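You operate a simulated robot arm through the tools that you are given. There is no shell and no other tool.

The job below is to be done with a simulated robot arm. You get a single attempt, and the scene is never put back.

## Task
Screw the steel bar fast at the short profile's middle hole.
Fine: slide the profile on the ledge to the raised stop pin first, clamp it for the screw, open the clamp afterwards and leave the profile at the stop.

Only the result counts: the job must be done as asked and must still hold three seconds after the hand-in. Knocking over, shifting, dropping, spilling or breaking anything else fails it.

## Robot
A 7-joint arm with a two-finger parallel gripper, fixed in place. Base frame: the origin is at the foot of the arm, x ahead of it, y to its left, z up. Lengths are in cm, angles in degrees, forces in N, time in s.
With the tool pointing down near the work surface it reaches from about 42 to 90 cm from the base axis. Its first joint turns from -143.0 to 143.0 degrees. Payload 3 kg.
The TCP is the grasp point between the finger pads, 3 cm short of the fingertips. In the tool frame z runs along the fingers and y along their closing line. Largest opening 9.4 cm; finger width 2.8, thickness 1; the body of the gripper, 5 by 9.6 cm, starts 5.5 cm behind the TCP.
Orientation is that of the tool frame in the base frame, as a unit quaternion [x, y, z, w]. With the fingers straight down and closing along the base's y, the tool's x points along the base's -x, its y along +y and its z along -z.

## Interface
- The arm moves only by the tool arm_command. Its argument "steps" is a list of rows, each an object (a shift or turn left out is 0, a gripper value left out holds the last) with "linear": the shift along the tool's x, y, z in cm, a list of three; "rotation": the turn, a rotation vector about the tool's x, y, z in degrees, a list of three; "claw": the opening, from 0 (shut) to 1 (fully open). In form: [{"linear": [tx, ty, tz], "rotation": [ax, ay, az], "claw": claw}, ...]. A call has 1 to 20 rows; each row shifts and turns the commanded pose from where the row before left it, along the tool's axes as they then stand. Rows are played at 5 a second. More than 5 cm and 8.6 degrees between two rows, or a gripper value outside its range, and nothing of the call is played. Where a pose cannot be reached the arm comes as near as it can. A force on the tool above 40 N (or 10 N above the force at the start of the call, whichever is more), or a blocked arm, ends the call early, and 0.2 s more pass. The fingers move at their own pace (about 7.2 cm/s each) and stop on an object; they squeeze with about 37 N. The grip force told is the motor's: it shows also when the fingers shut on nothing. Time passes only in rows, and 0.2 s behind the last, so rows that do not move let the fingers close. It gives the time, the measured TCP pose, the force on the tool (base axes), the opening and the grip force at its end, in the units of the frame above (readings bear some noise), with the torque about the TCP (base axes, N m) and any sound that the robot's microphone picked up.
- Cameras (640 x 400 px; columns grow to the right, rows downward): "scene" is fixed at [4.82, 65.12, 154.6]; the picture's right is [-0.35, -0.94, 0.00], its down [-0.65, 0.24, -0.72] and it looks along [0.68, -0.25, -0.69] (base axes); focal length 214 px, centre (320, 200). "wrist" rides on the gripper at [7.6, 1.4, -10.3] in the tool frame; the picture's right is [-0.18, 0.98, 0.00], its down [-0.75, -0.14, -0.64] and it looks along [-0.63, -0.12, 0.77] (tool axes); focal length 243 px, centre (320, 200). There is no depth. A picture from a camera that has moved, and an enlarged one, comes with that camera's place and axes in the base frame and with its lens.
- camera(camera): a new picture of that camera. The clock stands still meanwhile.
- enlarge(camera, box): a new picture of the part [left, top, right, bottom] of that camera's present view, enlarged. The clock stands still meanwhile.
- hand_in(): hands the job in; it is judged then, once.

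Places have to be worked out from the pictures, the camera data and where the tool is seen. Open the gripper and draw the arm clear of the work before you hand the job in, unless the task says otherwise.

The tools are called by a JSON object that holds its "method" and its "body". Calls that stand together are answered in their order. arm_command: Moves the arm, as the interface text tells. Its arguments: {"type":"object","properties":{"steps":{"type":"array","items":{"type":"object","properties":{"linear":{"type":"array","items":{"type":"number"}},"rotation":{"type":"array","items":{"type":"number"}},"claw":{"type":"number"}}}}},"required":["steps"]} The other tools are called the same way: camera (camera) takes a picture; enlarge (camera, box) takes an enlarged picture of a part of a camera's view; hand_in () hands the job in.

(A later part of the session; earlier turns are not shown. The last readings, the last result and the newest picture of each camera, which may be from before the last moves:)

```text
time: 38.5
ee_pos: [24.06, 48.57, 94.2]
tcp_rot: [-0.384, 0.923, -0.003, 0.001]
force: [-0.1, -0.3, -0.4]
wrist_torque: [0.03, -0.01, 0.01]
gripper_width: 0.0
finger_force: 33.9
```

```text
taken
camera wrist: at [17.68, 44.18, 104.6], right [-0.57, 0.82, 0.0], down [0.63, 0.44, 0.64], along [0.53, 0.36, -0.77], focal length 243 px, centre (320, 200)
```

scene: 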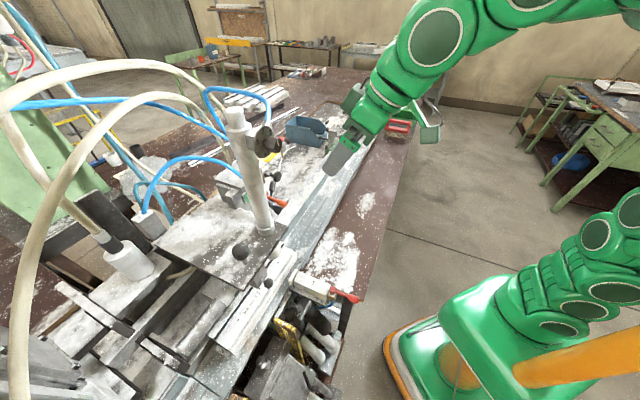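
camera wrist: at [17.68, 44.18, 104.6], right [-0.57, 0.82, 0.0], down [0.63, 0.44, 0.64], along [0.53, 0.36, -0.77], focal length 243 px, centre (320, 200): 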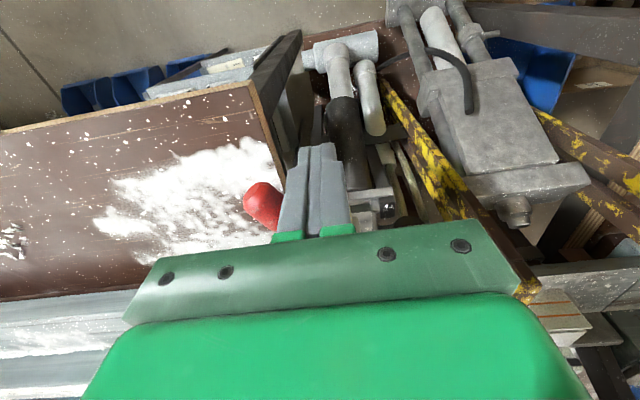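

The lever turns with very little force toward +u. I continue along the arc around its hub, checking for resistance and sound.

{"method": "arm_command", "body": {"steps": [{"linear": [0.08, -0.64, 0]}, {"linear": [0.08, -0.64, 0]}, {"linear": [-0.2, -1.0, 0]}, {"linear": [-0.4, -0.95, 0]}, {"linear": [-0.6, -0.9, 0]}, {}]}}

{"method": "camera", "body": {"camera": "wrist"}}

{"method": "enlarge", "body": {"camera": "scene", "box": [260, 220, 380, 310]}}

```text
time: 39.9
ee_pos: [27.81, 46.37, 94.18]
tcp_rot: [-0.384, 0.923, -0.003, 0.001]
force: [0.8, 1.1, -0.7]
wrist_torque: [-0.02, 0.02, 0.02]
gripper_width: 0.0
finger_force: 33.3
```

```text
taken
camera wrist: at [21.36, 41.99, 104.63], right [-0.57, 0.82, 0.0], down [0.63, 0.44, 0.64], along [0.53, 0.36, -0.77], focal length 243 px, centre (320, 200)
```

wrist: 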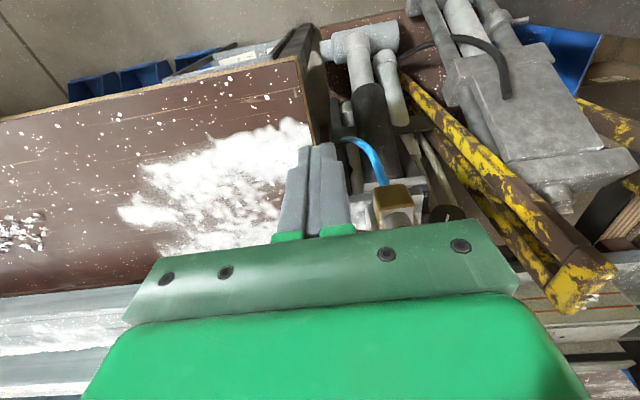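

```text
4.44 times, centred on (320, 265) of scene
camera zoom: at [4.82, 65.12, 154.6], right [-0.35, -0.94, 0.0], down [-0.65, 0.24, -0.72], along [0.68, -0.25, -0.69], focal length 953 px, centre (320, -89)
```

zoom: 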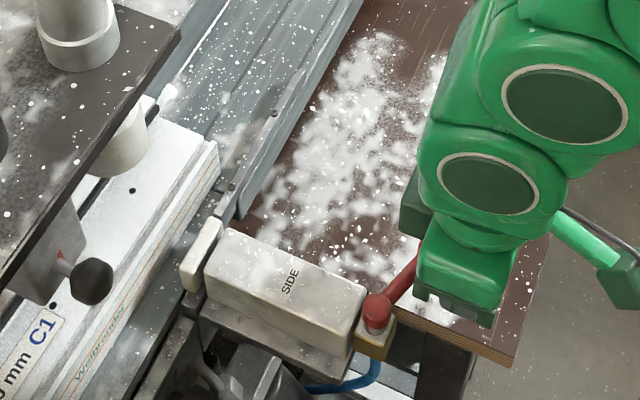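

The lever has swung roughly 60°, still free, with the pad not yet moved. I push on to about 90–95°.

{"method": "arm_command", "body": {"steps": [{"linear": [-0.8, -0.7, 0]}, {"linear": [-0.9, -0.6, 0]}, {"linear": [-0.9, -0.4, 0]}, {"linear": [-0.7, -0.1, 0]}, {}]}}

{"method": "camera", "body": {"camera": "wrist"}}

{"method": "enlarge", "body": {"camera": "scene", "box": [260, 220, 380, 310]}}

```text
time: 40.5
ee_pos: [29.21, 46.62, 94.41]
tcp_rot: [-0.384, 0.923, -0.002, -0.004]
force: [-23.4, -17.0, 7.8]
wrist_torque: [0.11, -0.32, -0.31]
gripper_width: 0.01
finger_force: 33.0
stopped in row 2: the force on the tool passed its limit at 54 N (the readings are from after the stop); the commanded pose is now the measured one
```

```text
taken
camera wrist: at [22.84, 42.21, 104.71], right [-0.57, 0.82, 0.0], down [0.63, 0.44, 0.64], along [0.53, 0.36, -0.77], focal length 243 px, centre (320, 200)
```

wrist: 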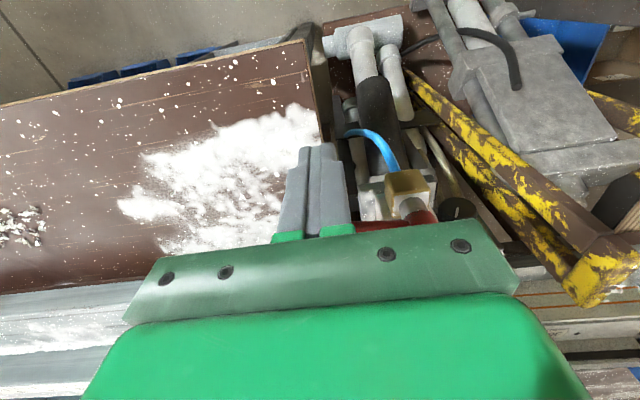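

```text
4.44 times, centred on (320, 265) of scene
camera zoom: at [4.82, 65.12, 154.6], right [-0.35, -0.94, 0.0], down [-0.65, 0.24, -0.72], along [0.68, -0.25, -0.69], focal length 953 px, centre (320, -89)
```

zoom: 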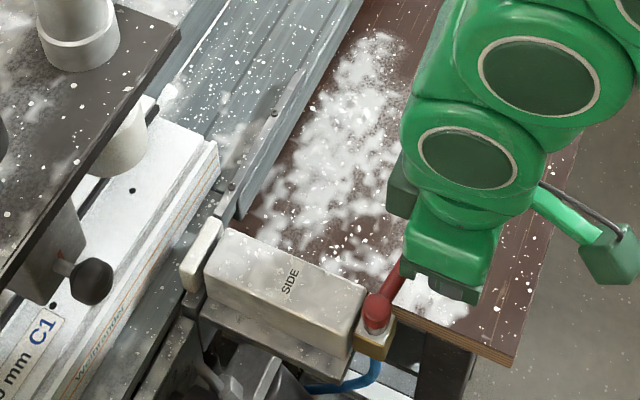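

The lever met its end stop (54 N, call ended) after about 70°. I back off from it, let a second pass, and look whether the side pad has moved.

{"method": "arm_command", "body": {"steps": [{"linear": [0.6, 0.5, 0]}, {"linear": [0.6, 0.5, 0]}, {}, {}, {}]}}

{"method": "enlarge", "body": {"camera": "scene", "box": [240, 210, 380, 310]}}

{"method": "camera", "body": {"camera": "wrist"}}

```text
time: 41.7
ee_pos: [27.7, 46.54, 94.42]
tcp_rot: [-0.384, 0.924, -0.002, -0.002]
force: [-0.4, 0.2, -0.1]
wrist_torque: [0.02, 0.0, 0.02]
gripper_width: 0.01
finger_force: 33.1
```

```text
4.00 times, centred on (310, 260) of scene
camera zoom: at [4.82, 65.12, 154.6], right [-0.35, -0.94, 0.0], down [-0.65, 0.24, -0.72], along [0.68, -0.25, -0.69], focal length 858 px, centre (360, -40)
```

zoom: 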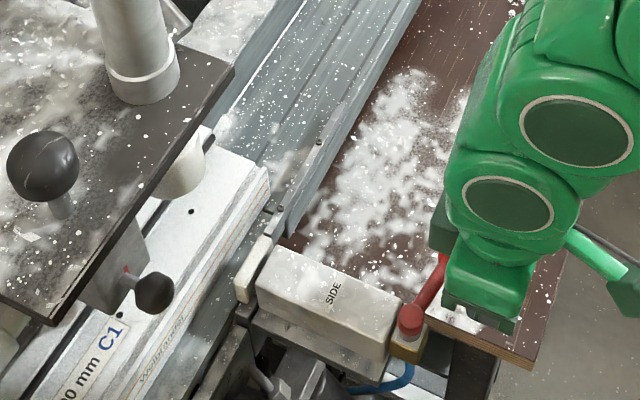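

```text
taken
camera wrist: at [21.42, 42.15, 104.75], right [-0.57, 0.82, 0.0], down [0.63, 0.44, 0.64], along [0.53, 0.36, -0.77], focal length 243 px, centre (320, 200)
```

wrist: 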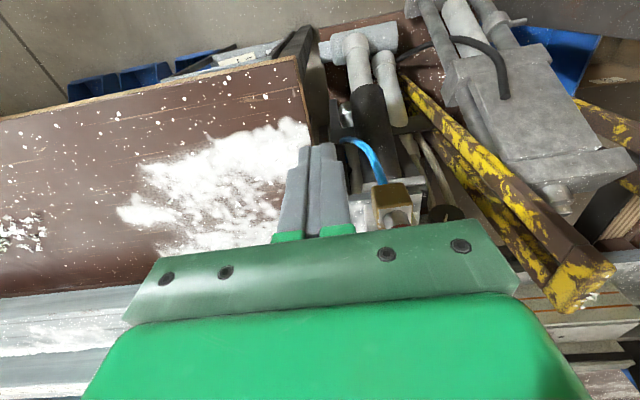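

The pad has not moved, so this position of the lever does nothing visible; the lever may have been in a middle position. I lift the fingers, put them on the lever's other side and push it back the other way, past its former position.

{"method": "arm_command", "body": {"steps": [{"linear": [0, 0, -3.5]}, {"linear": [0, 0, -3.5]}, {"linear": [0, 0, -3]}, {"linear": [-3.2, -1.2, 0]}, {"linear": [-3.2, -1.2, 0]}, {}, {"linear": [0, 0, 3]}, {}]}}

{"method": "camera", "body": {"camera": "wrist"}}

{"method": "enlarge", "body": {"camera": "scene", "box": [260, 220, 380, 310]}}

```text
time: 43.5
ee_pos: [34.13, 49.17, 101.34]
tcp_rot: [-0.384, 0.923, -0.002, -0.002]
force: [-0.1, -0.3, 0.4]
wrist_torque: [0.0, 0.0, 0.01]
gripper_width: 0.02
finger_force: 33.0
```

```text
taken
camera wrist: at [27.74, 44.86, 111.75], right [-0.57, 0.82, 0.0], down [0.63, 0.44, 0.64], along [0.53, 0.36, -0.77], focal length 243 px, centre (320, 200)
```

wrist: 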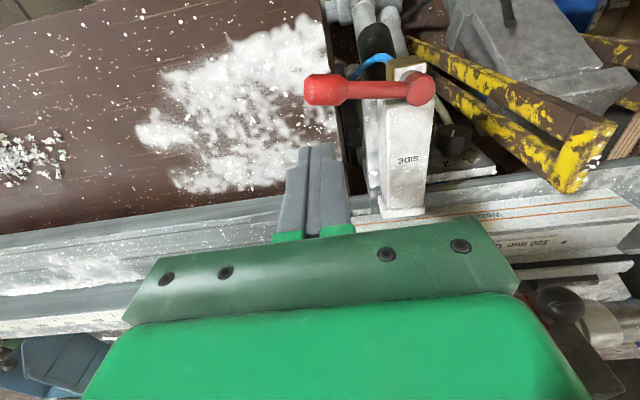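

```text
4.44 times, centred on (320, 265) of scene
camera zoom: at [4.82, 65.12, 154.6], right [-0.35, -0.94, 0.0], down [-0.65, 0.24, -0.72], along [0.68, -0.25, -0.69], focal length 953 px, centre (320, -89)
```

zoom: 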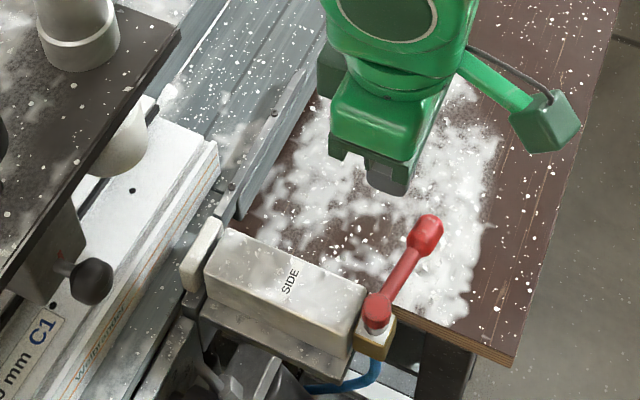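

The lever now stands at about 90° (pointing +u), fully visible. I compare the pad and its gap to the profile in enlarged views before deciding.

{"method": "enlarge", "body": {"camera": "wrist", "box": [340, 130, 480, 230]}}

{"method": "enlarge", "body": {"camera": "wrist", "box": [290, 30, 450, 150]}}

{"method": "enlarge", "body": {"camera": "scene", "box": [285, 255, 335, 305]}}

```text
4.00 times, centred on (410, 180) of wrist
camera zoom: at [27.74, 44.86, 111.75], right [-0.57, 0.82, 0.0], down [0.63, 0.44, 0.64], along [0.53, 0.36, -0.77], focal length 970 px, centre (-40, 280)
```

zoom: 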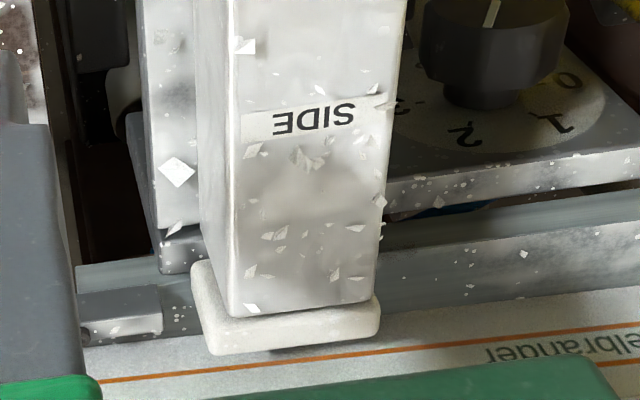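

```text
3.33 times, centred on (370, 90) of wrist
camera zoom: at [27.74, 44.86, 111.75], right [-0.57, 0.82, 0.0], down [0.63, 0.44, 0.64], along [0.53, 0.36, -0.77], focal length 809 px, centre (153, 567)
```

zoom: 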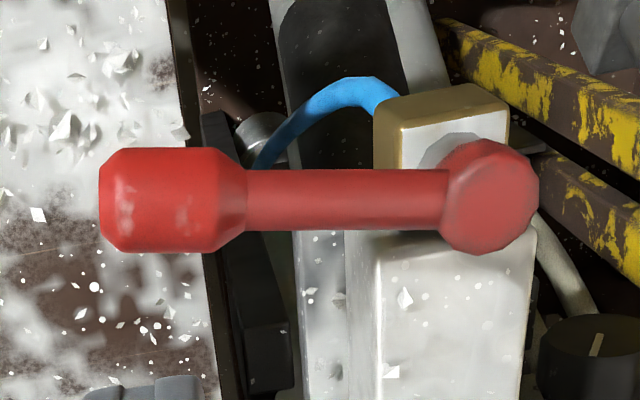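

```text
8.00 times, centred on (310, 280) of scene
camera zoom: at [4.82, 65.12, 154.6], right [-0.35, -0.94, 0.0], down [-0.65, 0.24, -0.72], along [0.68, -0.25, -0.69], focal length 1716 px, centre (400, -440)
```

zoom: 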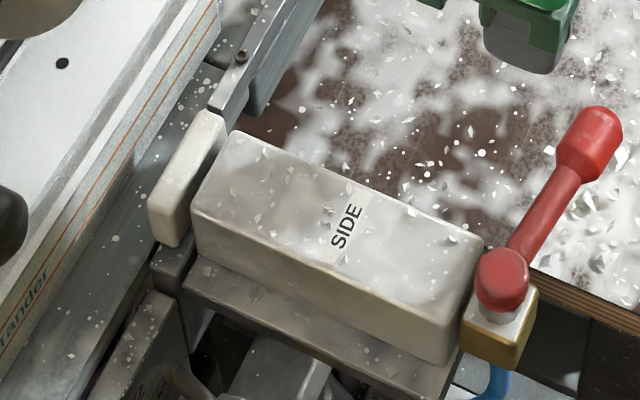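

The side pad has not moved at all, so I put the lever back, and test whether it travels beyond its initial position to the other side. I shift 1 cm clear and lower the fingers on the +n side of the lever.

{"method": "arm_command", "body": {"steps": [{"linear": [-1.2, 0, 0]}, {"linear": [0, 0, 2.4]}, {"linear": [0, 0, 2.4]}, {"linear": [0, 0, 2.4]}, {}]}}

{"method": "camera", "body": {"camera": "wrist"}}

```text
time: 44.7
ee_pos: [34.75, 50.14, 94.0]
tcp_rot: [-0.384, 0.923, -0.001, -0.002]
force: [-0.4, 0.4, -0.2]
wrist_torque: [0.01, 0.0, 0.02]
gripper_width: 0.01
finger_force: 32.9
```

```text
taken
camera wrist: at [28.42, 45.75, 104.44], right [-0.57, 0.82, 0.0], down [0.63, 0.44, 0.64], along [0.53, 0.36, -0.77], focal length 243 px, centre (320, 200)
```

wrist: 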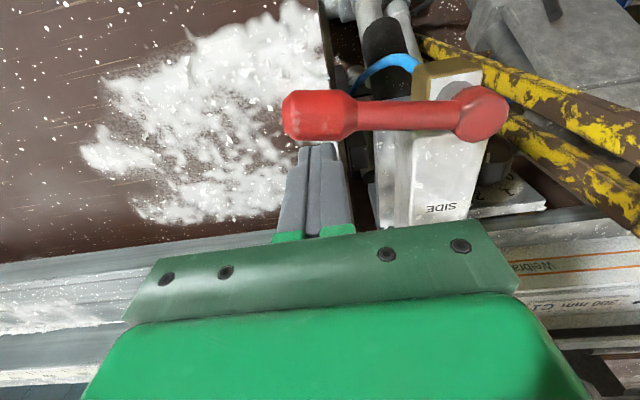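

The fingers are on the lever's far side. I swing it back along the arc toward its initial direction.

{"method": "arm_command", "body": {"steps": [{"linear": [1.0, 0, 0]}, {"linear": [1.0, 0, 0]}, {"linear": [0.8, 0, 0]}, {"linear": [0.8, 0, 0]}, {"linear": [0.8, 0.2, 0]}, {"linear": [0.8, 0.2, 0]}, {"linear": [0.7, 0.4, 0]}, {"linear": [0.7, 0.4, 0]}, {"linear": [0.6, 0.6, 0]}, {"linear": [0.6, 0.6, 0]}, {"linear": [0.5, 0.8, 0]}, {}]}}

{"method": "camera", "body": {"camera": "wrist"}}

{"method": "enlarge", "body": {"camera": "scene", "box": [260, 220, 380, 310]}}

```text
time: 47.3
ee_pos: [26.54, 46.62, 93.97]
tcp_rot: [-0.384, 0.923, -0.001, -0.001]
force: [0.9, -0.4, -0.2]
wrist_torque: [0.0, -0.02, -0.02]
gripper_width: 0.0
finger_force: 33.2
```

```text
taken
camera wrist: at [20.3, 42.22, 104.43], right [-0.57, 0.82, 0.0], down [0.63, 0.44, 0.64], along [0.53, 0.36, -0.77], focal length 243 px, centre (320, 200)
```

wrist: 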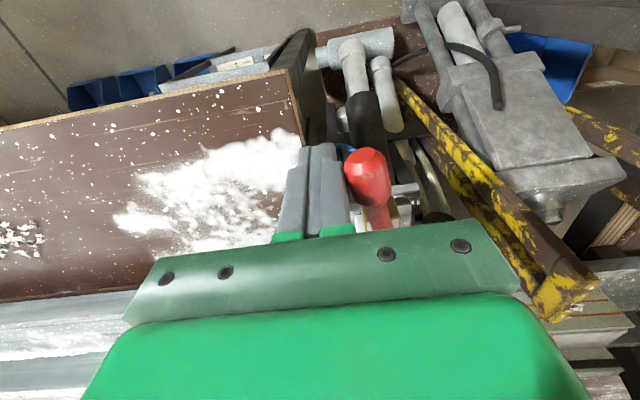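

```text
4.44 times, centred on (320, 265) of scene
camera zoom: at [4.82, 65.12, 154.6], right [-0.35, -0.94, 0.0], down [-0.65, 0.24, -0.72], along [0.68, -0.25, -0.69], focal length 953 px, centre (320, -89)
```

zoom: 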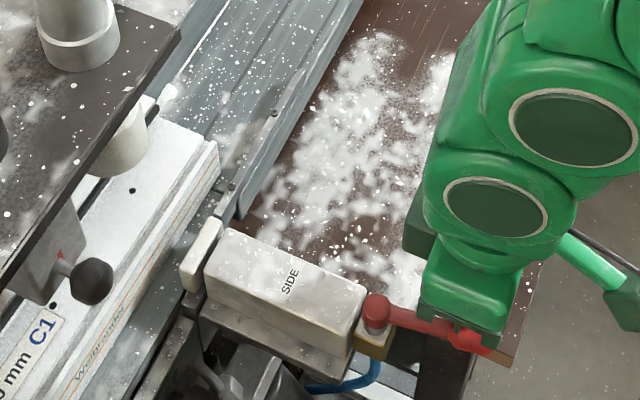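

The lever is back roughly at its initial direction. I push gently a little further in the same sense to learn if there is an end stop there.

{"method": "arm_command", "body": {"steps": [{"linear": [0.1, 0.5, 0]}, {"linear": [0.1, 0.5, 0]}, {"linear": [0.1, 0.5, 0]}, {}]}}

{"method": "camera", "body": {"camera": "wrist"}}

```text
time: 48.5
ee_pos: [25.67, 47.31, 94.08]
tcp_rot: [-0.384, 0.924, -0.004, -0.002]
force: [14.1, -10.7, 5.8]
wrist_torque: [0.16, 0.15, -0.03]
gripper_width: 0.03
finger_force: 32.7
stopped in row 4: the force on the tool passed its limit at 41 N (the readings are from after the stop); the commanded pose is now the measured one
```

```text
taken
camera wrist: at [19.24, 42.9, 104.37], right [-0.57, 0.82, -0.01], down [0.63, 0.44, 0.64], along [0.53, 0.36, -0.77], focal length 243 px, centre (320, 200)
```

wrist: 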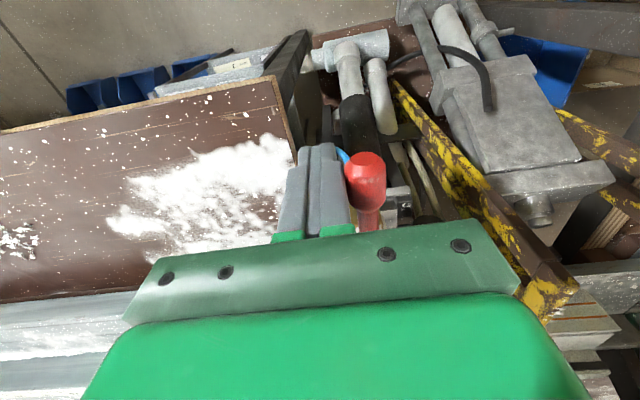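

There is an end stop right at the initial direction, so the red lever is back in its original state and only swings between these two positions; it showed no effect. I lift off and go look at the black CLAMP lever and the orange lever more closely.

{"method": "arm_command", "body": {"steps": [{"linear": [0, -1, 0]}, {"linear": [0, 0, -4]}, {"linear": [0, 0, -4.5]}, {"linear": [0, 0, -4.5]}, {"linear": [0, 0, -4.5]}, {"linear": [-2.5, -4, 0]}, {"linear": [-2.5, -4, 0]}, {"linear": [-2.5, -4, 0]}, {"linear": [-2.5, -4, 0]}, {"linear": [-1, -4, 0]}, {"rotation": [0, -7.1, 0]}, {"rotation": [0, -7.1, 0]}, {"rotation": [0, -7.1, 0]}, {"rotation": [0, -7.1, 0]}, {}, {}]}}

{"method": "camera", "body": {"camera": "wrist"}}

```text
time: 51.9
ee_pos: [48.13, 40.45, 111.58]
tcp_rot: [-0.373, 0.895, 0.091, 0.226]
force: [-0.4, 0.2, 1.0]
wrist_torque: [-0.03, 0.01, 0.01]
gripper_width: 0.0
finger_force: 33.0
```

```text
taken
camera wrist: at [38.98, 33.27, 117.12], right [-0.58, 0.81, 0.08], down [0.35, 0.16, 0.92], along [0.73, 0.57, -0.38], focal length 243 px, centre (320, 200)
```

wrist: 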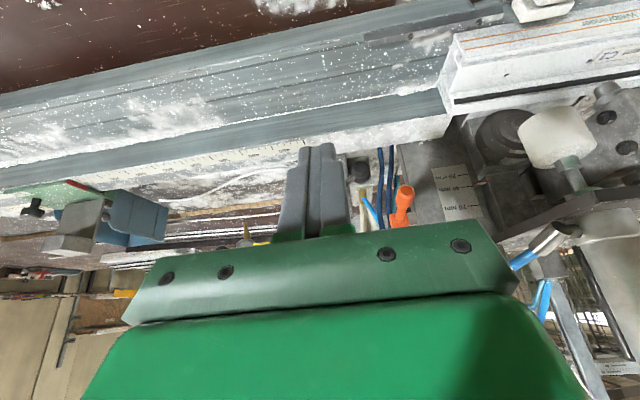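

I open the fingers for a free view and move closer to the two levers.

{"method": "arm_command", "body": {"steps": [{"linear": [-3.4, 0, -1.5], "claw": 1}, {"linear": [-3.4, 0, 1], "claw": 1}, {"linear": [-3.4, 0, 1]}, {}, {}]}}

{"method": "camera", "body": {"camera": "wrist"}}

{"method": "enlarge", "body": {"camera": "wrist", "box": [250, 50, 450, 200]}}

{"method": "enlarge", "body": {"camera": "wrist", "box": [380, 20, 640, 200]}}

```text
time: 53.1
ee_pos: [54.75, 46.89, 115.71]
tcp_rot: [-0.373, 0.896, 0.091, 0.225]
force: [-1.1, 0.1, 0.1]
wrist_torque: [0.01, 0.02, 0.0]
gripper_width: 9.41
finger_force: 0.0
```

```text
taken
camera wrist: at [45.49, 39.84, 121.35], right [-0.58, 0.81, 0.08], down [0.35, 0.16, 0.92], along [0.73, 0.57, -0.38], focal length 243 px, centre (320, 200)
```

wrist: 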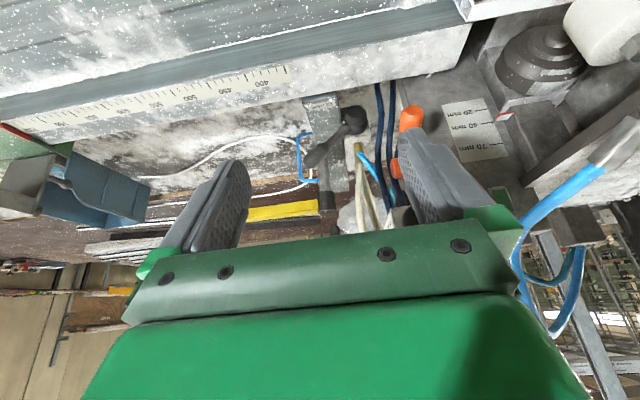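

```text
2.67 times, centred on (350, 125) of wrist
camera zoom: at [45.49, 39.84, 121.35], right [-0.58, 0.81, 0.08], down [0.35, 0.16, 0.92], along [0.73, 0.57, -0.38], focal length 647 px, centre (240, 400)
```

zoom: 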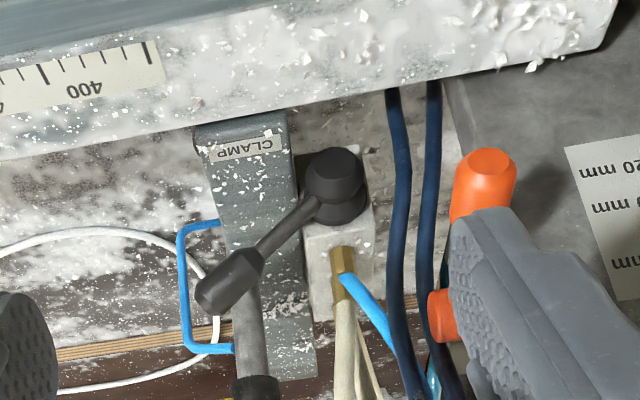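

```text
2.22 times, centred on (510, 110) of wrist
camera zoom: at [45.49, 39.84, 121.35], right [-0.58, 0.81, 0.08], down [0.35, 0.16, 0.92], along [0.73, 0.57, -0.38], focal length 539 px, centre (-102, 400)
```

zoom: 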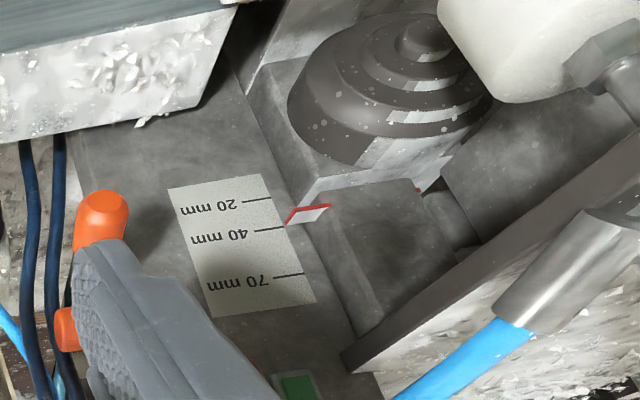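

The CLAMP valve has the same kind of hub cap with an arm pointing to +u and upward. I zoom in on it and on the orange lever once more from this closer position.

{"method": "enlarge", "body": {"camera": "wrist", "box": [290, 80, 380, 150]}}

{"method": "enlarge", "body": {"camera": "scene", "box": [250, 160, 310, 220]}}

{"method": "enlarge", "body": {"camera": "wrist", "box": [380, 80, 460, 180]}}

```text
5.71 times, centred on (335, 115) of wrist
camera zoom: at [45.49, 39.84, 121.35], right [-0.58, 0.81, 0.08], down [0.35, 0.16, 0.92], along [0.73, 0.57, -0.38], focal length 1386 px, centre (234, 686)
```

zoom: 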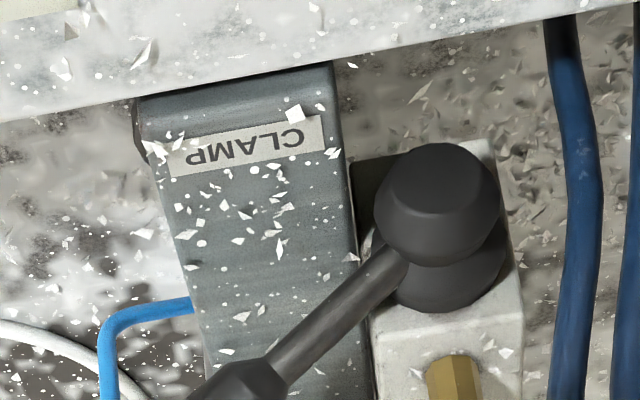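

```text
6.67 times, centred on (280, 190) of scene
camera zoom: at [4.82, 65.12, 154.6], right [-0.35, -0.94, 0.0], down [-0.65, 0.24, -0.72], along [0.68, -0.25, -0.69], focal length 1430 px, centre (587, 267)
```

zoom: 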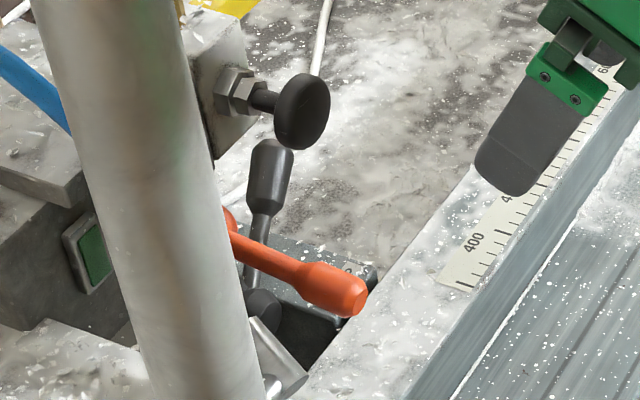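

```text
4.00 times, centred on (420, 130) of wrist
camera zoom: at [45.49, 39.84, 121.35], right [-0.58, 0.81, 0.08], down [0.35, 0.16, 0.92], along [0.73, 0.57, -0.38], focal length 970 px, centre (-80, 480)
```

zoom: 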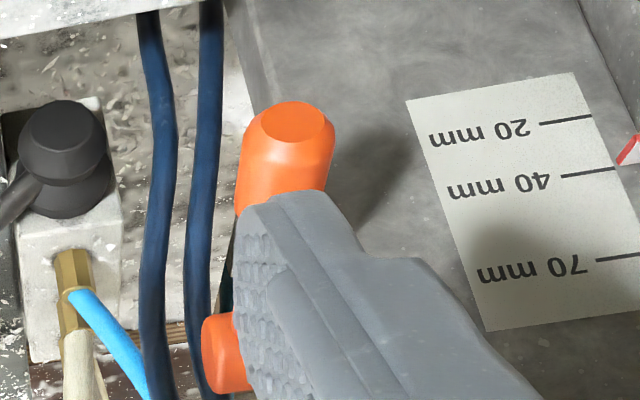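

The CLAMP hub's axis points toward the robot, so its black lever swings in the vertical plane; it now leans up to +u (hub u≈1, n≈91, z≈95.5; tip u≈9, n≈93, z≈101). I close the fingers and bring them over to the lever's +u side, first staying high.

{"method": "arm_command", "body": {"steps": [{"linear": [0, -3.5, 0], "claw": 0}, {"linear": [0, -3.5, 0]}, {"linear": [-3.35, 0, 2.72]}, {"linear": [-3.35, 0, 2.72]}, {"linear": [-3.35, 0, 2.72]}, {}, {}]}}

{"method": "camera", "body": {"camera": "wrist"}}

{"method": "enlarge", "body": {"camera": "scene", "box": [230, 120, 360, 220]}}

```text
time: 54.7
ee_pos: [68.59, 51.19, 113.76]
tcp_rot: [-0.373, 0.896, 0.091, 0.225]
force: [-0.5, 0.3, 0.2]
wrist_torque: [0.01, 0.03, 0.03]
gripper_width: 0.0
finger_force: 32.9
```

```text
taken
camera wrist: at [59.47, 43.93, 119.24], right [-0.58, 0.81, 0.08], down [0.35, 0.16, 0.92], along [0.73, 0.57, -0.38], focal length 243 px, centre (320, 200)
```

wrist: 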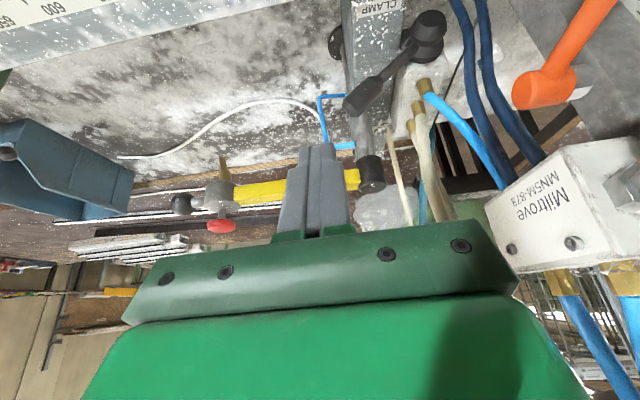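

```text
4.00 times, centred on (295, 170) of scene
camera zoom: at [4.82, 65.12, 154.6], right [-0.35, -0.94, 0.0], down [-0.65, 0.24, -0.72], along [0.68, -0.25, -0.69], focal length 858 px, centre (420, 320)
```

zoom: 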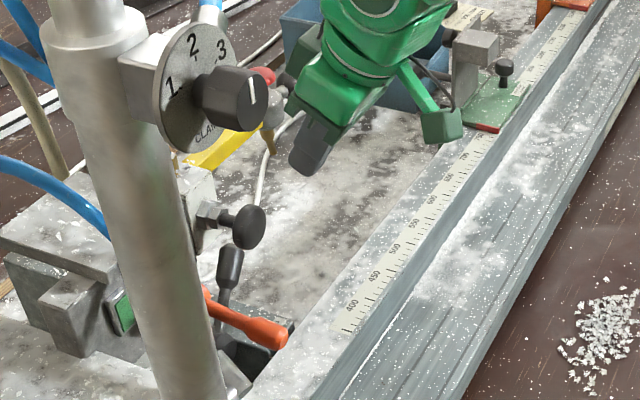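

I get a good view of the CLAMP lever from here; I zoom to see its hub, the beam, and the white box.

{"method": "enlarge", "body": {"camera": "wrist", "box": [310, 0, 470, 130]}}

{"method": "enlarge", "body": {"camera": "wrist", "box": [460, 0, 640, 130]}}

{"method": "enlarge", "body": {"camera": "wrist", "box": [470, 120, 640, 300]}}

```text
3.08 times, centred on (390, 65) of wrist
camera zoom: at [59.47, 43.93, 119.24], right [-0.58, 0.81, 0.08], down [0.35, 0.16, 0.92], along [0.73, 0.57, -0.38], focal length 746 px, centre (105, 615)
```

zoom: 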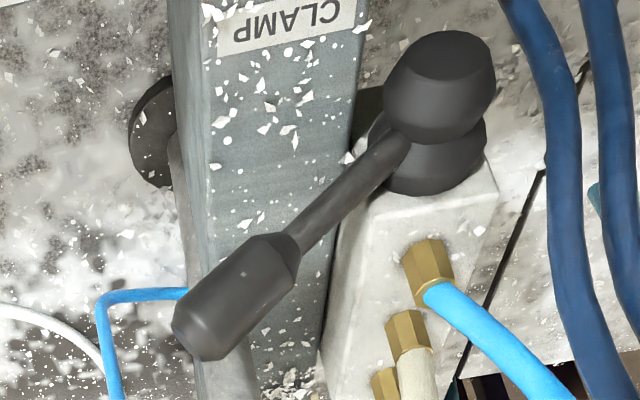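

```text
3.08 times, centred on (550, 65) of wrist
camera zoom: at [59.47, 43.93, 119.24], right [-0.58, 0.81, 0.08], down [0.35, 0.16, 0.92], along [0.73, 0.57, -0.38], focal length 746 px, centre (-388, 615)
```

zoom: 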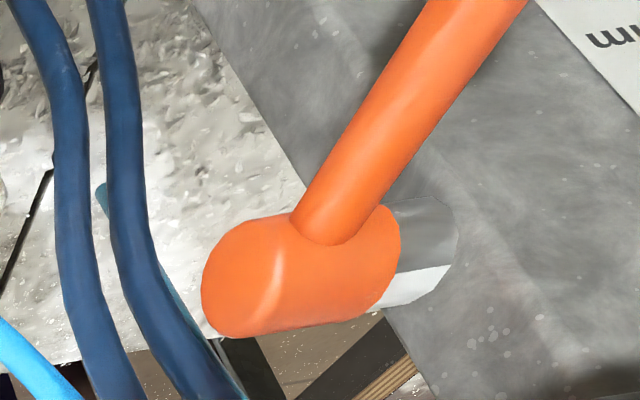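

```text
2.22 times, centred on (555, 210) of wrist
camera zoom: at [59.47, 43.93, 119.24], right [-0.58, 0.81, 0.08], down [0.35, 0.16, 0.92], along [0.73, 0.57, -0.38], focal length 539 px, centre (-202, 178)
```

zoom: 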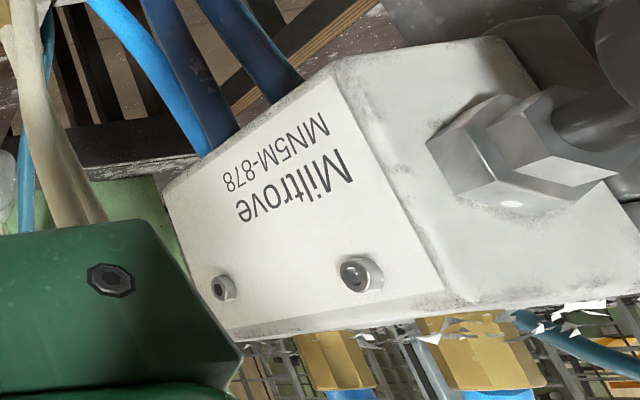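

The lever tip is confirmed at about u=9.4, n=94, z=100.5. I advance over it and lower the closed fingers beside its +u side.

{"method": "arm_command", "body": {"steps": [{"linear": [-4.0, -0.35, 2.16]}, {"linear": [-4.0, -0.35, 2.16]}, {}, {"linear": [1.65, 0, 3.06]}, {"linear": [1.65, 0, 3.06]}, {"linear": [1.65, 0, 3.06]}, {"linear": [1.65, 0, 3.06]}, {}]}}

{"method": "camera", "body": {"camera": "wrist"}}

{"method": "enlarge", "body": {"camera": "scene", "box": [240, 140, 340, 220]}}

```text
time: 56.5
ee_pos: [75.62, 57.0, 99.49]
tcp_rot: [-0.373, 0.895, 0.091, 0.225]
force: [-0.1, 0.0, 0.2]
wrist_torque: [0.03, -0.05, 0.0]
gripper_width: 0.0
finger_force: 33.2
```

```text
taken
camera wrist: at [66.34, 49.82, 105.03], right [-0.58, 0.81, 0.08], down [0.35, 0.16, 0.92], along [0.73, 0.57, -0.38], focal length 243 px, centre (320, 200)
```

wrist: 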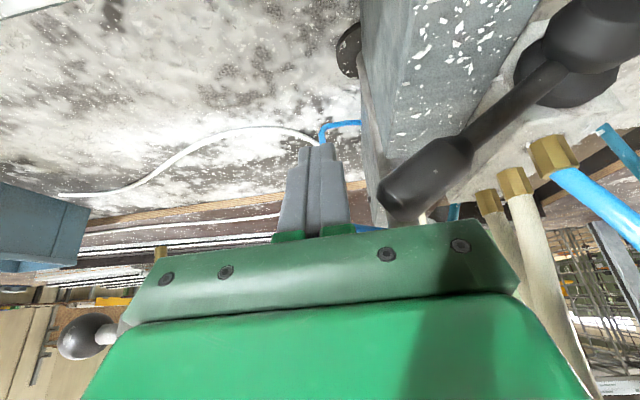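

```text
5.00 times, centred on (290, 180) of scene
camera zoom: at [4.82, 65.12, 154.6], right [-0.35, -0.94, 0.0], down [-0.65, 0.24, -0.72], along [0.68, -0.25, -0.69], focal length 1072 px, centre (470, 300)
```

zoom: 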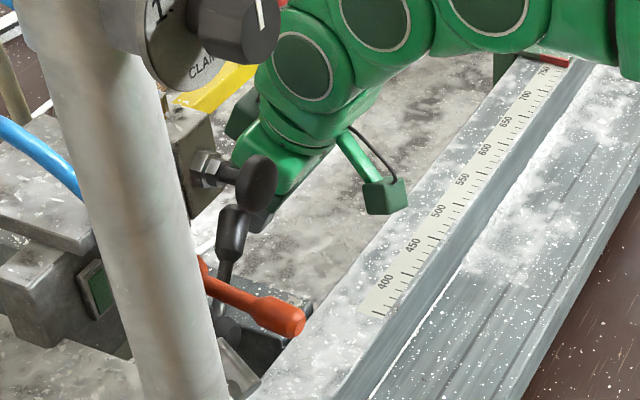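

The fingers stand beside the lever's grip. I push toward -u in small steps while rising along the lever's arc, watching the force and listening for a sound.

{"method": "arm_command", "body": {"steps": [{"linear": [0, 0.8, 0]}, {"linear": [0, 0.8, 0]}, {"linear": [0, 0.8, 0]}, {"linear": [-0.3, 0.8, -0.5]}, {"linear": [-0.3, 0.8, -0.5]}, {}]}}

{"method": "camera", "body": {"camera": "wrist"}}

```text
time: 57.3
ee_pos: [74.75, 57.73, 99.53]
tcp_rot: [-0.368, 0.898, 0.088, 0.226]
force: [5.2, -2.4, -0.1]
wrist_torque: [0.01, 0.03, 0.0]
gripper_width: 0.04
finger_force: 32.9
stopped in row 4: the force on the tool passed its limit at 48 N (the readings are from after the stop); the commanded pose is now the measured one
```

```text
taken
camera wrist: at [65.3, 50.8, 105.01], right [-0.57, 0.81, 0.08], down [0.35, 0.16, 0.92], along [0.74, 0.56, -0.38], focal length 243 px, centre (320, 200)
```

wrist: 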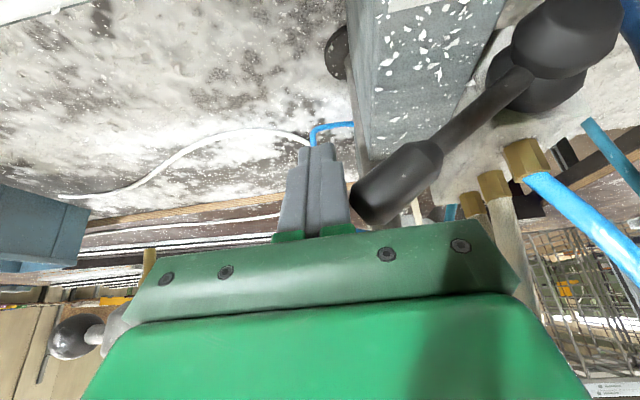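

The lever did not give in that direction (48 N), so it is at its end stop there. I raise the fingers and try pressing the grip down from above instead.

{"method": "arm_command", "body": {"steps": [{"linear": [0, -0.8, 0]}, {"linear": [-1.6, 0, -3]}, {"linear": [-1.6, 0, -3]}, {"linear": [-1.0, 0, -1.9]}, {"linear": [0.8, 2.4, -0.4]}, {"linear": [0.8, 2.4, -0.4]}, {}]}}

{"method": "camera", "body": {"camera": "wrist"}}

{"method": "enlarge", "body": {"camera": "scene", "box": [240, 140, 340, 220]}}

```text
time: 58.9
ee_pos: [70.33, 59.61, 108.24]
tcp_rot: [-0.369, 0.897, 0.089, 0.225]
force: [0.3, -0.5, 0.2]
wrist_torque: [0.0, 0.01, 0.03]
gripper_width: 0.01
finger_force: 33.3
```

```text
taken
camera wrist: at [61.03, 52.6, 113.86], right [-0.57, 0.81, 0.08], down [0.35, 0.16, 0.92], along [0.74, 0.56, -0.38], focal length 243 px, centre (320, 200)
```

wrist: 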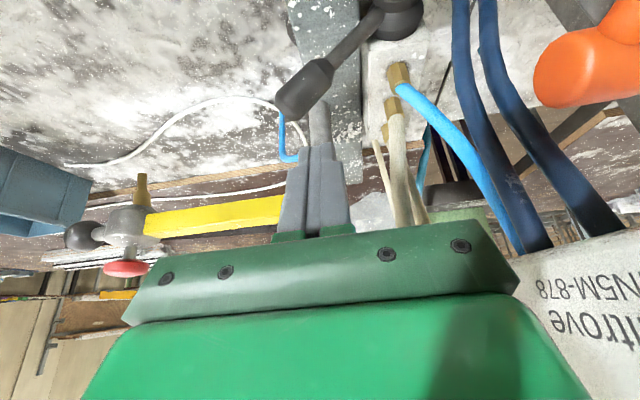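

```text
5.00 times, centred on (290, 180) of scene
camera zoom: at [4.82, 65.12, 154.6], right [-0.35, -0.94, 0.0], down [-0.65, 0.24, -0.72], along [0.68, -0.25, -0.69], focal length 1072 px, centre (470, 300)
```

zoom: 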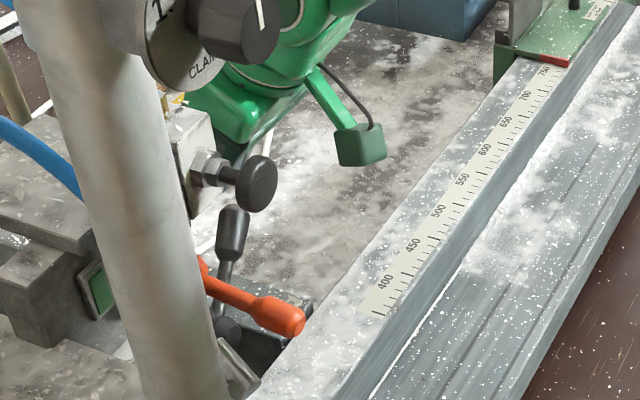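

The fingertips are right above the grip. I lower them and press down gently in small steps.

{"method": "arm_command", "body": {"steps": [{"linear": [0.7, 0, 1.3]}, {"linear": [0.7, 0, 1.3]}, {"linear": [0.28, 0, 0.53]}, {"linear": [0.28, 0, 0.53]}, {"linear": [0.28, 0, 0.53]}, {"linear": [0.28, 0, 0.53]}, {"linear": [0.28, 0, 0.53]}, {}]}}

{"method": "camera", "body": {"camera": "wrist"}}

{"method": "enlarge", "body": {"camera": "scene", "box": [240, 140, 340, 220]}}

```text
time: 60.0
ee_pos: [70.22, 59.6, 104.39]
tcp_rot: [-0.369, 0.896, 0.091, 0.23]
force: [-14.0, -10.5, 17.4]
wrist_torque: [-0.33, 0.15, -0.14]
gripper_width: 0.03
finger_force: 33.5
stopped in row 5: the force on the tool passed its limit at 48 N (the readings are from after the stop); the commanded pose is now the measured one
```

```text
taken
camera wrist: at [61.02, 52.52, 109.85], right [-0.58, 0.81, 0.08], down [0.35, 0.15, 0.93], along [0.74, 0.56, -0.37], focal length 243 px, centre (320, 200)
```

wrist: 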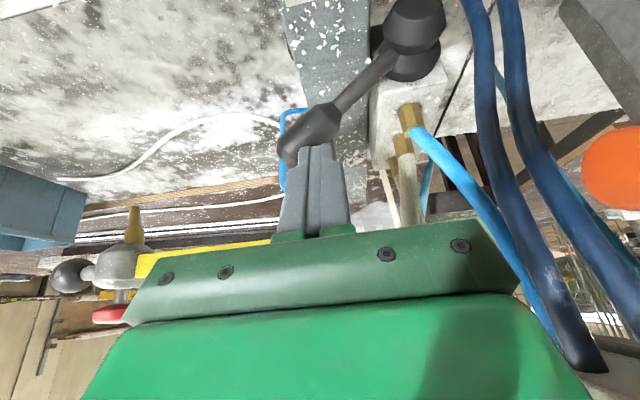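

```text
5.00 times, centred on (290, 180) of scene
camera zoom: at [4.82, 65.12, 154.6], right [-0.35, -0.94, 0.0], down [-0.65, 0.24, -0.72], along [0.68, -0.25, -0.69], focal length 1072 px, centre (470, 300)
```

zoom: 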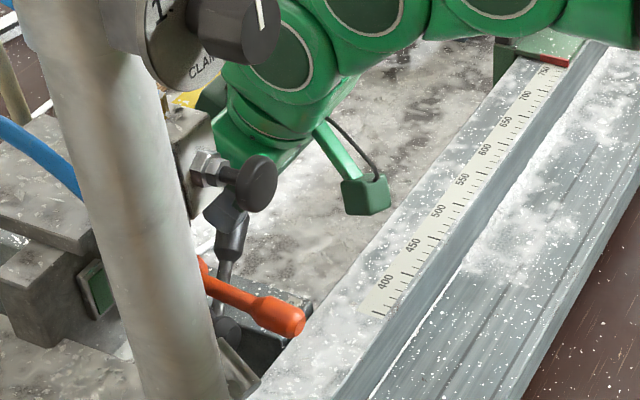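

Pressing down is blocked as well (a lower end stop), and the earlier end-on push likely just jammed by friction; the lever must swing up and over, so I will grip it. I back off, turn the gripper 90° so the fingers close across the lever, and partly open it.

{"method": "arm_command", "body": {"steps": [{"linear": [0, 0, -3]}, {"linear": [0, 0, -3.5]}, {"rotation": [0, 0, -8.2], "claw": 0.5}, {"rotation": [0, 0, -8.2]}, {"rotation": [0, 0, -8.2]}, {"rotation": [0, 0, -8.2]}, {"rotation": [0, 0, -8.2]}, {"rotation": [0, 0, -8.2]}, {"rotation": [0, 0, -8.2]}, {"rotation": [0, 0, -8.2]}, {"rotation": [0, 0, -8.2]}, {"rotation": [0, 0, -8.2]}, {"rotation": [0, 0, -8]}, {}, {}]}}

{"method": "camera", "body": {"camera": "wrist"}}

{"method": "enlarge", "body": {"camera": "scene", "box": [240, 120, 360, 220]}}

```text
time: 63.2
ee_pos: [68.22, 57.5, 109.94]
tcp_rot: [0.894, -0.372, 0.099, -0.228]
force: [-1.1, 0.0, -0.3]
wrist_torque: [0.0, 0.02, 0.0]
gripper_width: 4.7
finger_force: 0.0
```

```text
taken
camera wrist: at [69.05, 47.79, 118.47], right [-0.74, -0.48, -0.47], down [-0.66, 0.41, 0.63], along [-0.11, 0.78, -0.62], focal length 243 px, centre (320, 200)
```

wrist: 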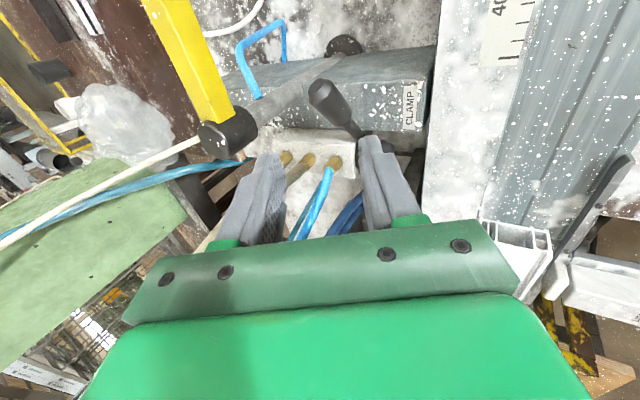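

```text
4.00 times, centred on (300, 170) of scene
camera zoom: at [4.82, 65.12, 154.6], right [-0.35, -0.94, 0.0], down [-0.65, 0.24, -0.72], along [0.68, -0.25, -0.69], focal length 858 px, centre (400, 320)
```

zoom: 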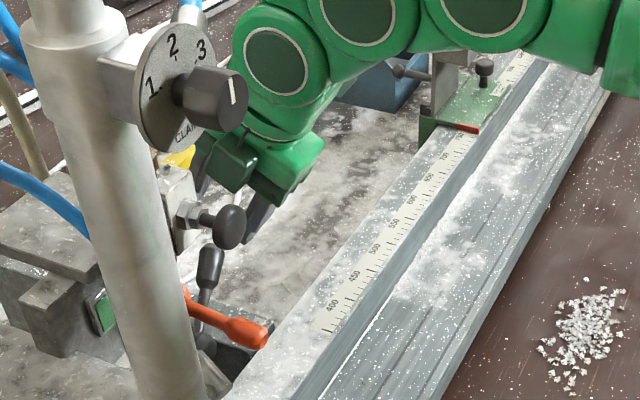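

The view along the ledge shows the lever between the finger lines, over the CLAMP beam. I shift slightly and advance along the tool axis until the grip is between the pads.

{"method": "arm_command", "body": {"steps": [{"linear": [0, 1.14, 0]}, {"linear": [0, 0, 3.2]}, {"linear": [0, 0, 3.2]}, {"linear": [0, 0, 3.1]}, {}]}}

{"method": "camera", "body": {"camera": "wrist"}}

```text
time: 64.4
ee_pos: [70.73, 59.96, 101.31]
tcp_rot: [0.894, -0.373, 0.098, -0.227]
force: [0.9, -0.3, -0.8]
wrist_torque: [0.02, -0.02, 0.03]
gripper_width: 4.71
finger_force: 0.2
```

```text
taken
camera wrist: at [71.72, 50.27, 109.76], right [-0.74, -0.48, -0.47], down [-0.66, 0.41, 0.63], along [-0.1, 0.78, -0.62], focal length 243 px, centre (320, 200)
```

wrist: 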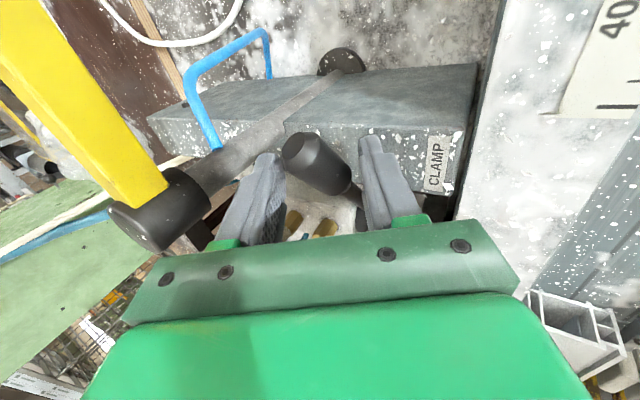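

The grip lies between the pads. I close the gripper on it.

{"method": "arm_command", "body": {"steps": [{"claw": 0.3}, {"claw": 0.1}, {"claw": 0}, {}, {}]}}

{"method": "camera", "body": {"camera": "wrist"}}

```text
time: 65.6
ee_pos: [70.88, 60.0, 101.29]
tcp_rot: [0.895, -0.373, 0.097, -0.226]
force: [-6.3, -7.3, -5.4]
wrist_torque: [-0.76, -0.26, 0.59]
gripper_width: 3.38
finger_force: 45.2
```

```text
taken
camera wrist: at [71.71, 50.25, 109.75], right [-0.74, -0.48, -0.47], down [-0.66, 0.41, 0.63], along [-0.11, 0.78, -0.62], focal length 243 px, centre (320, 200)
```

wrist: 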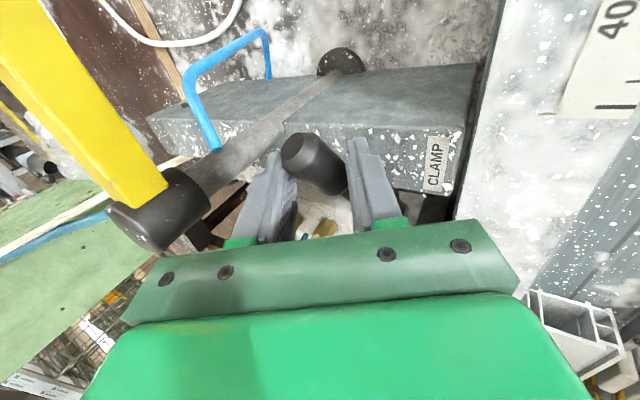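

The lever is gripped (opening 3.4 cm). I move a little along the upward arc (up and toward -u) and watch the resistance.

{"method": "arm_command", "body": {"steps": [{"linear": [-0.4, -0.26, -0.48]}, {"linear": [-0.4, -0.26, -0.48]}, {}]}}

```text
time: 66.1
ee_pos: [70.71, 59.85, 101.47]
tcp_rot: [0.895, -0.374, 0.098, -0.224]
force: [0.9, -2.9, -3.8]
wrist_torque: [-0.84, -0.76, 0.22]
gripper_width: 3.35
finger_force: 45.5
stopped in row 2: the force on the tool passed its limit at 45 N (the readings are from after the stop); the commanded pose is now the measured one
```

Upward is blocked too (45 N). While holding the grip, I test gently toward the robot, and then away.

{"method": "arm_command", "body": {"steps": [{"linear": [0, 0.3, -0.16]}, {"linear": [0, 0.3, -0.16]}, {"linear": [0, 0.3, -0.16]}, {}]}}

{"method": "camera", "body": {"camera": "wrist"}}

```text
time: 67.1
ee_pos: [70.06, 59.04, 101.46]
tcp_rot: [0.894, -0.375, 0.097, -0.223]
force: [3.1, -14.7, -3.0]
wrist_torque: [-0.87, -0.04, 0.76]
gripper_width: 3.13
finger_force: 44.9
```

```text
taken
camera wrist: at [70.91, 49.42, 109.9], right [-0.75, -0.48, -0.47], down [-0.66, 0.42, 0.63], along [-0.1, 0.77, -0.62], focal length 243 px, centre (320, 200)
```

wrist: 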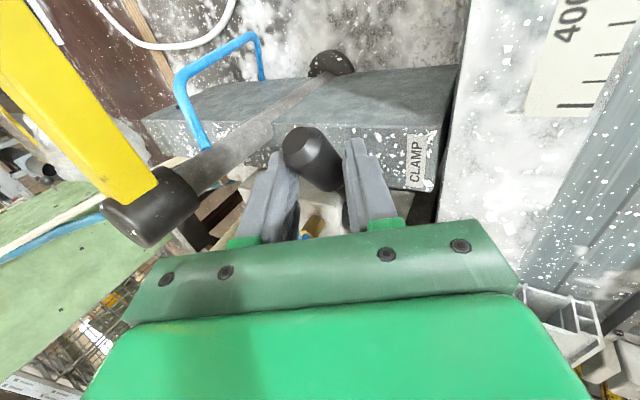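

The lever follows toward the robot: it swings in a horizontal plane, with its tip coming from +u toward -n. I release it, lift off, close the fingers and place them behind the lever (+n side) to push it round.

{"method": "arm_command", "body": {"steps": [{"claw": 0.55}, {"claw": 0.55}, {"linear": [0, 0, -3.5]}, {"linear": [0, 0, -3.5]}, {"linear": [0, -2.6, 1.44], "claw": 0}, {}, {}, {"linear": [0, 0, 2.3]}, {}]}}

{"method": "camera", "body": {"camera": "wrist"}}

{"method": "enlarge", "body": {"camera": "scene", "box": [240, 140, 340, 220]}}

```text
time: 69.1
ee_pos: [70.56, 59.85, 105.45]
tcp_rot: [0.894, -0.375, 0.099, -0.223]
force: [-0.4, 0.4, -0.5]
wrist_torque: [0.01, 0.01, -0.02]
gripper_width: 0.0
finger_force: 33.0
```

```text
taken
camera wrist: at [71.4, 50.14, 114.0], right [-0.74, -0.48, -0.47], down [-0.66, 0.42, 0.63], along [-0.11, 0.77, -0.62], focal length 243 px, centre (320, 200)
```

wrist: 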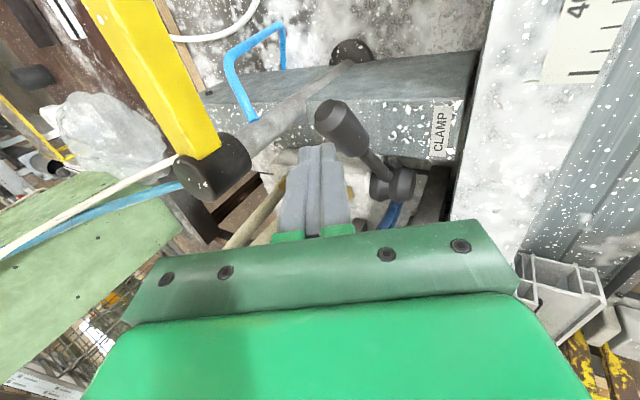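

```text
5.00 times, centred on (290, 180) of scene
camera zoom: at [4.82, 65.12, 154.6], right [-0.35, -0.94, 0.0], down [-0.65, 0.24, -0.72], along [0.68, -0.25, -0.69], focal length 1072 px, centre (470, 300)
```

zoom: 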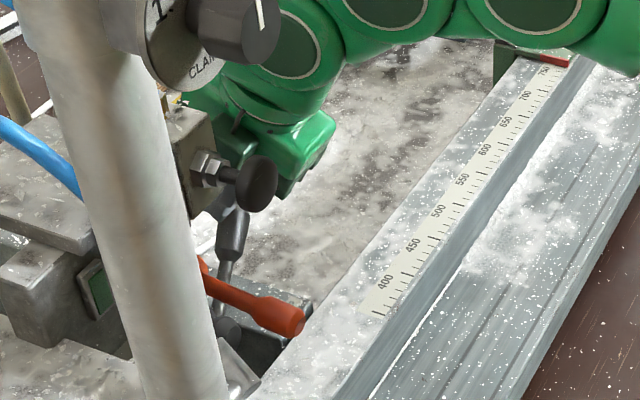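

From this angle the hub's axis clearly points toward the robot and the lever is still where it was, so my last move only shifted the fingers. I grip it again and test the downward arc as well before ruling this lever out.

{"method": "arm_command", "body": {"steps": [{"claw": 0.55}, {"linear": [0, 1.7, 0], "claw": 0.55}, {}, {"linear": [0.1, 0, 1.9]}, {"linear": [0, 0, 1.9]}, {"claw": 0}, {}, {}, {}]}}

{"method": "arm_command", "body": {"steps": [{"linear": [0.2, 0.2, 0.36]}, {"linear": [0.2, 0.2, 0.36]}, {"linear": [0.2, 0.2, 0.36]}, {}]}}

{"method": "camera", "body": {"camera": "wrist"}}

```text
time: 71.1
ee_pos: [70.9, 59.73, 101.25]
tcp_rot: [0.895, -0.375, 0.098, -0.222]
force: [-1.1, -7.9, -6.9]
wrist_torque: [-0.63, -0.14, 0.53]
gripper_width: 3.39
finger_force: 45.1
```

```text
time: 71.6
ee_pos: [70.96, 59.88, 101.32]
tcp_rot: [0.894, -0.373, 0.099, -0.227]
force: [-15.9, -14.9, 13.9]
wrist_torque: [-0.57, 0.11, 0.69]
gripper_width: 3.39
finger_force: 45.1
stopped in row 2: the force on the tool passed its limit at 46 N (the readings are from after the stop); the commanded pose is now the measured one
```

```text
taken
camera wrist: at [71.83, 50.15, 109.76], right [-0.74, -0.48, -0.47], down [-0.66, 0.41, 0.62], along [-0.1, 0.78, -0.62], focal length 243 px, centre (320, 200)
```

wrist: 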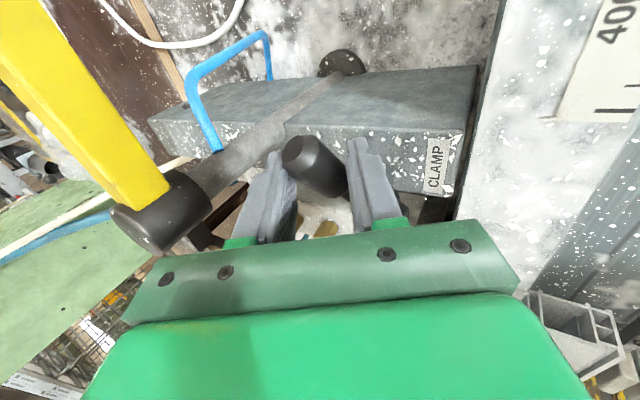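

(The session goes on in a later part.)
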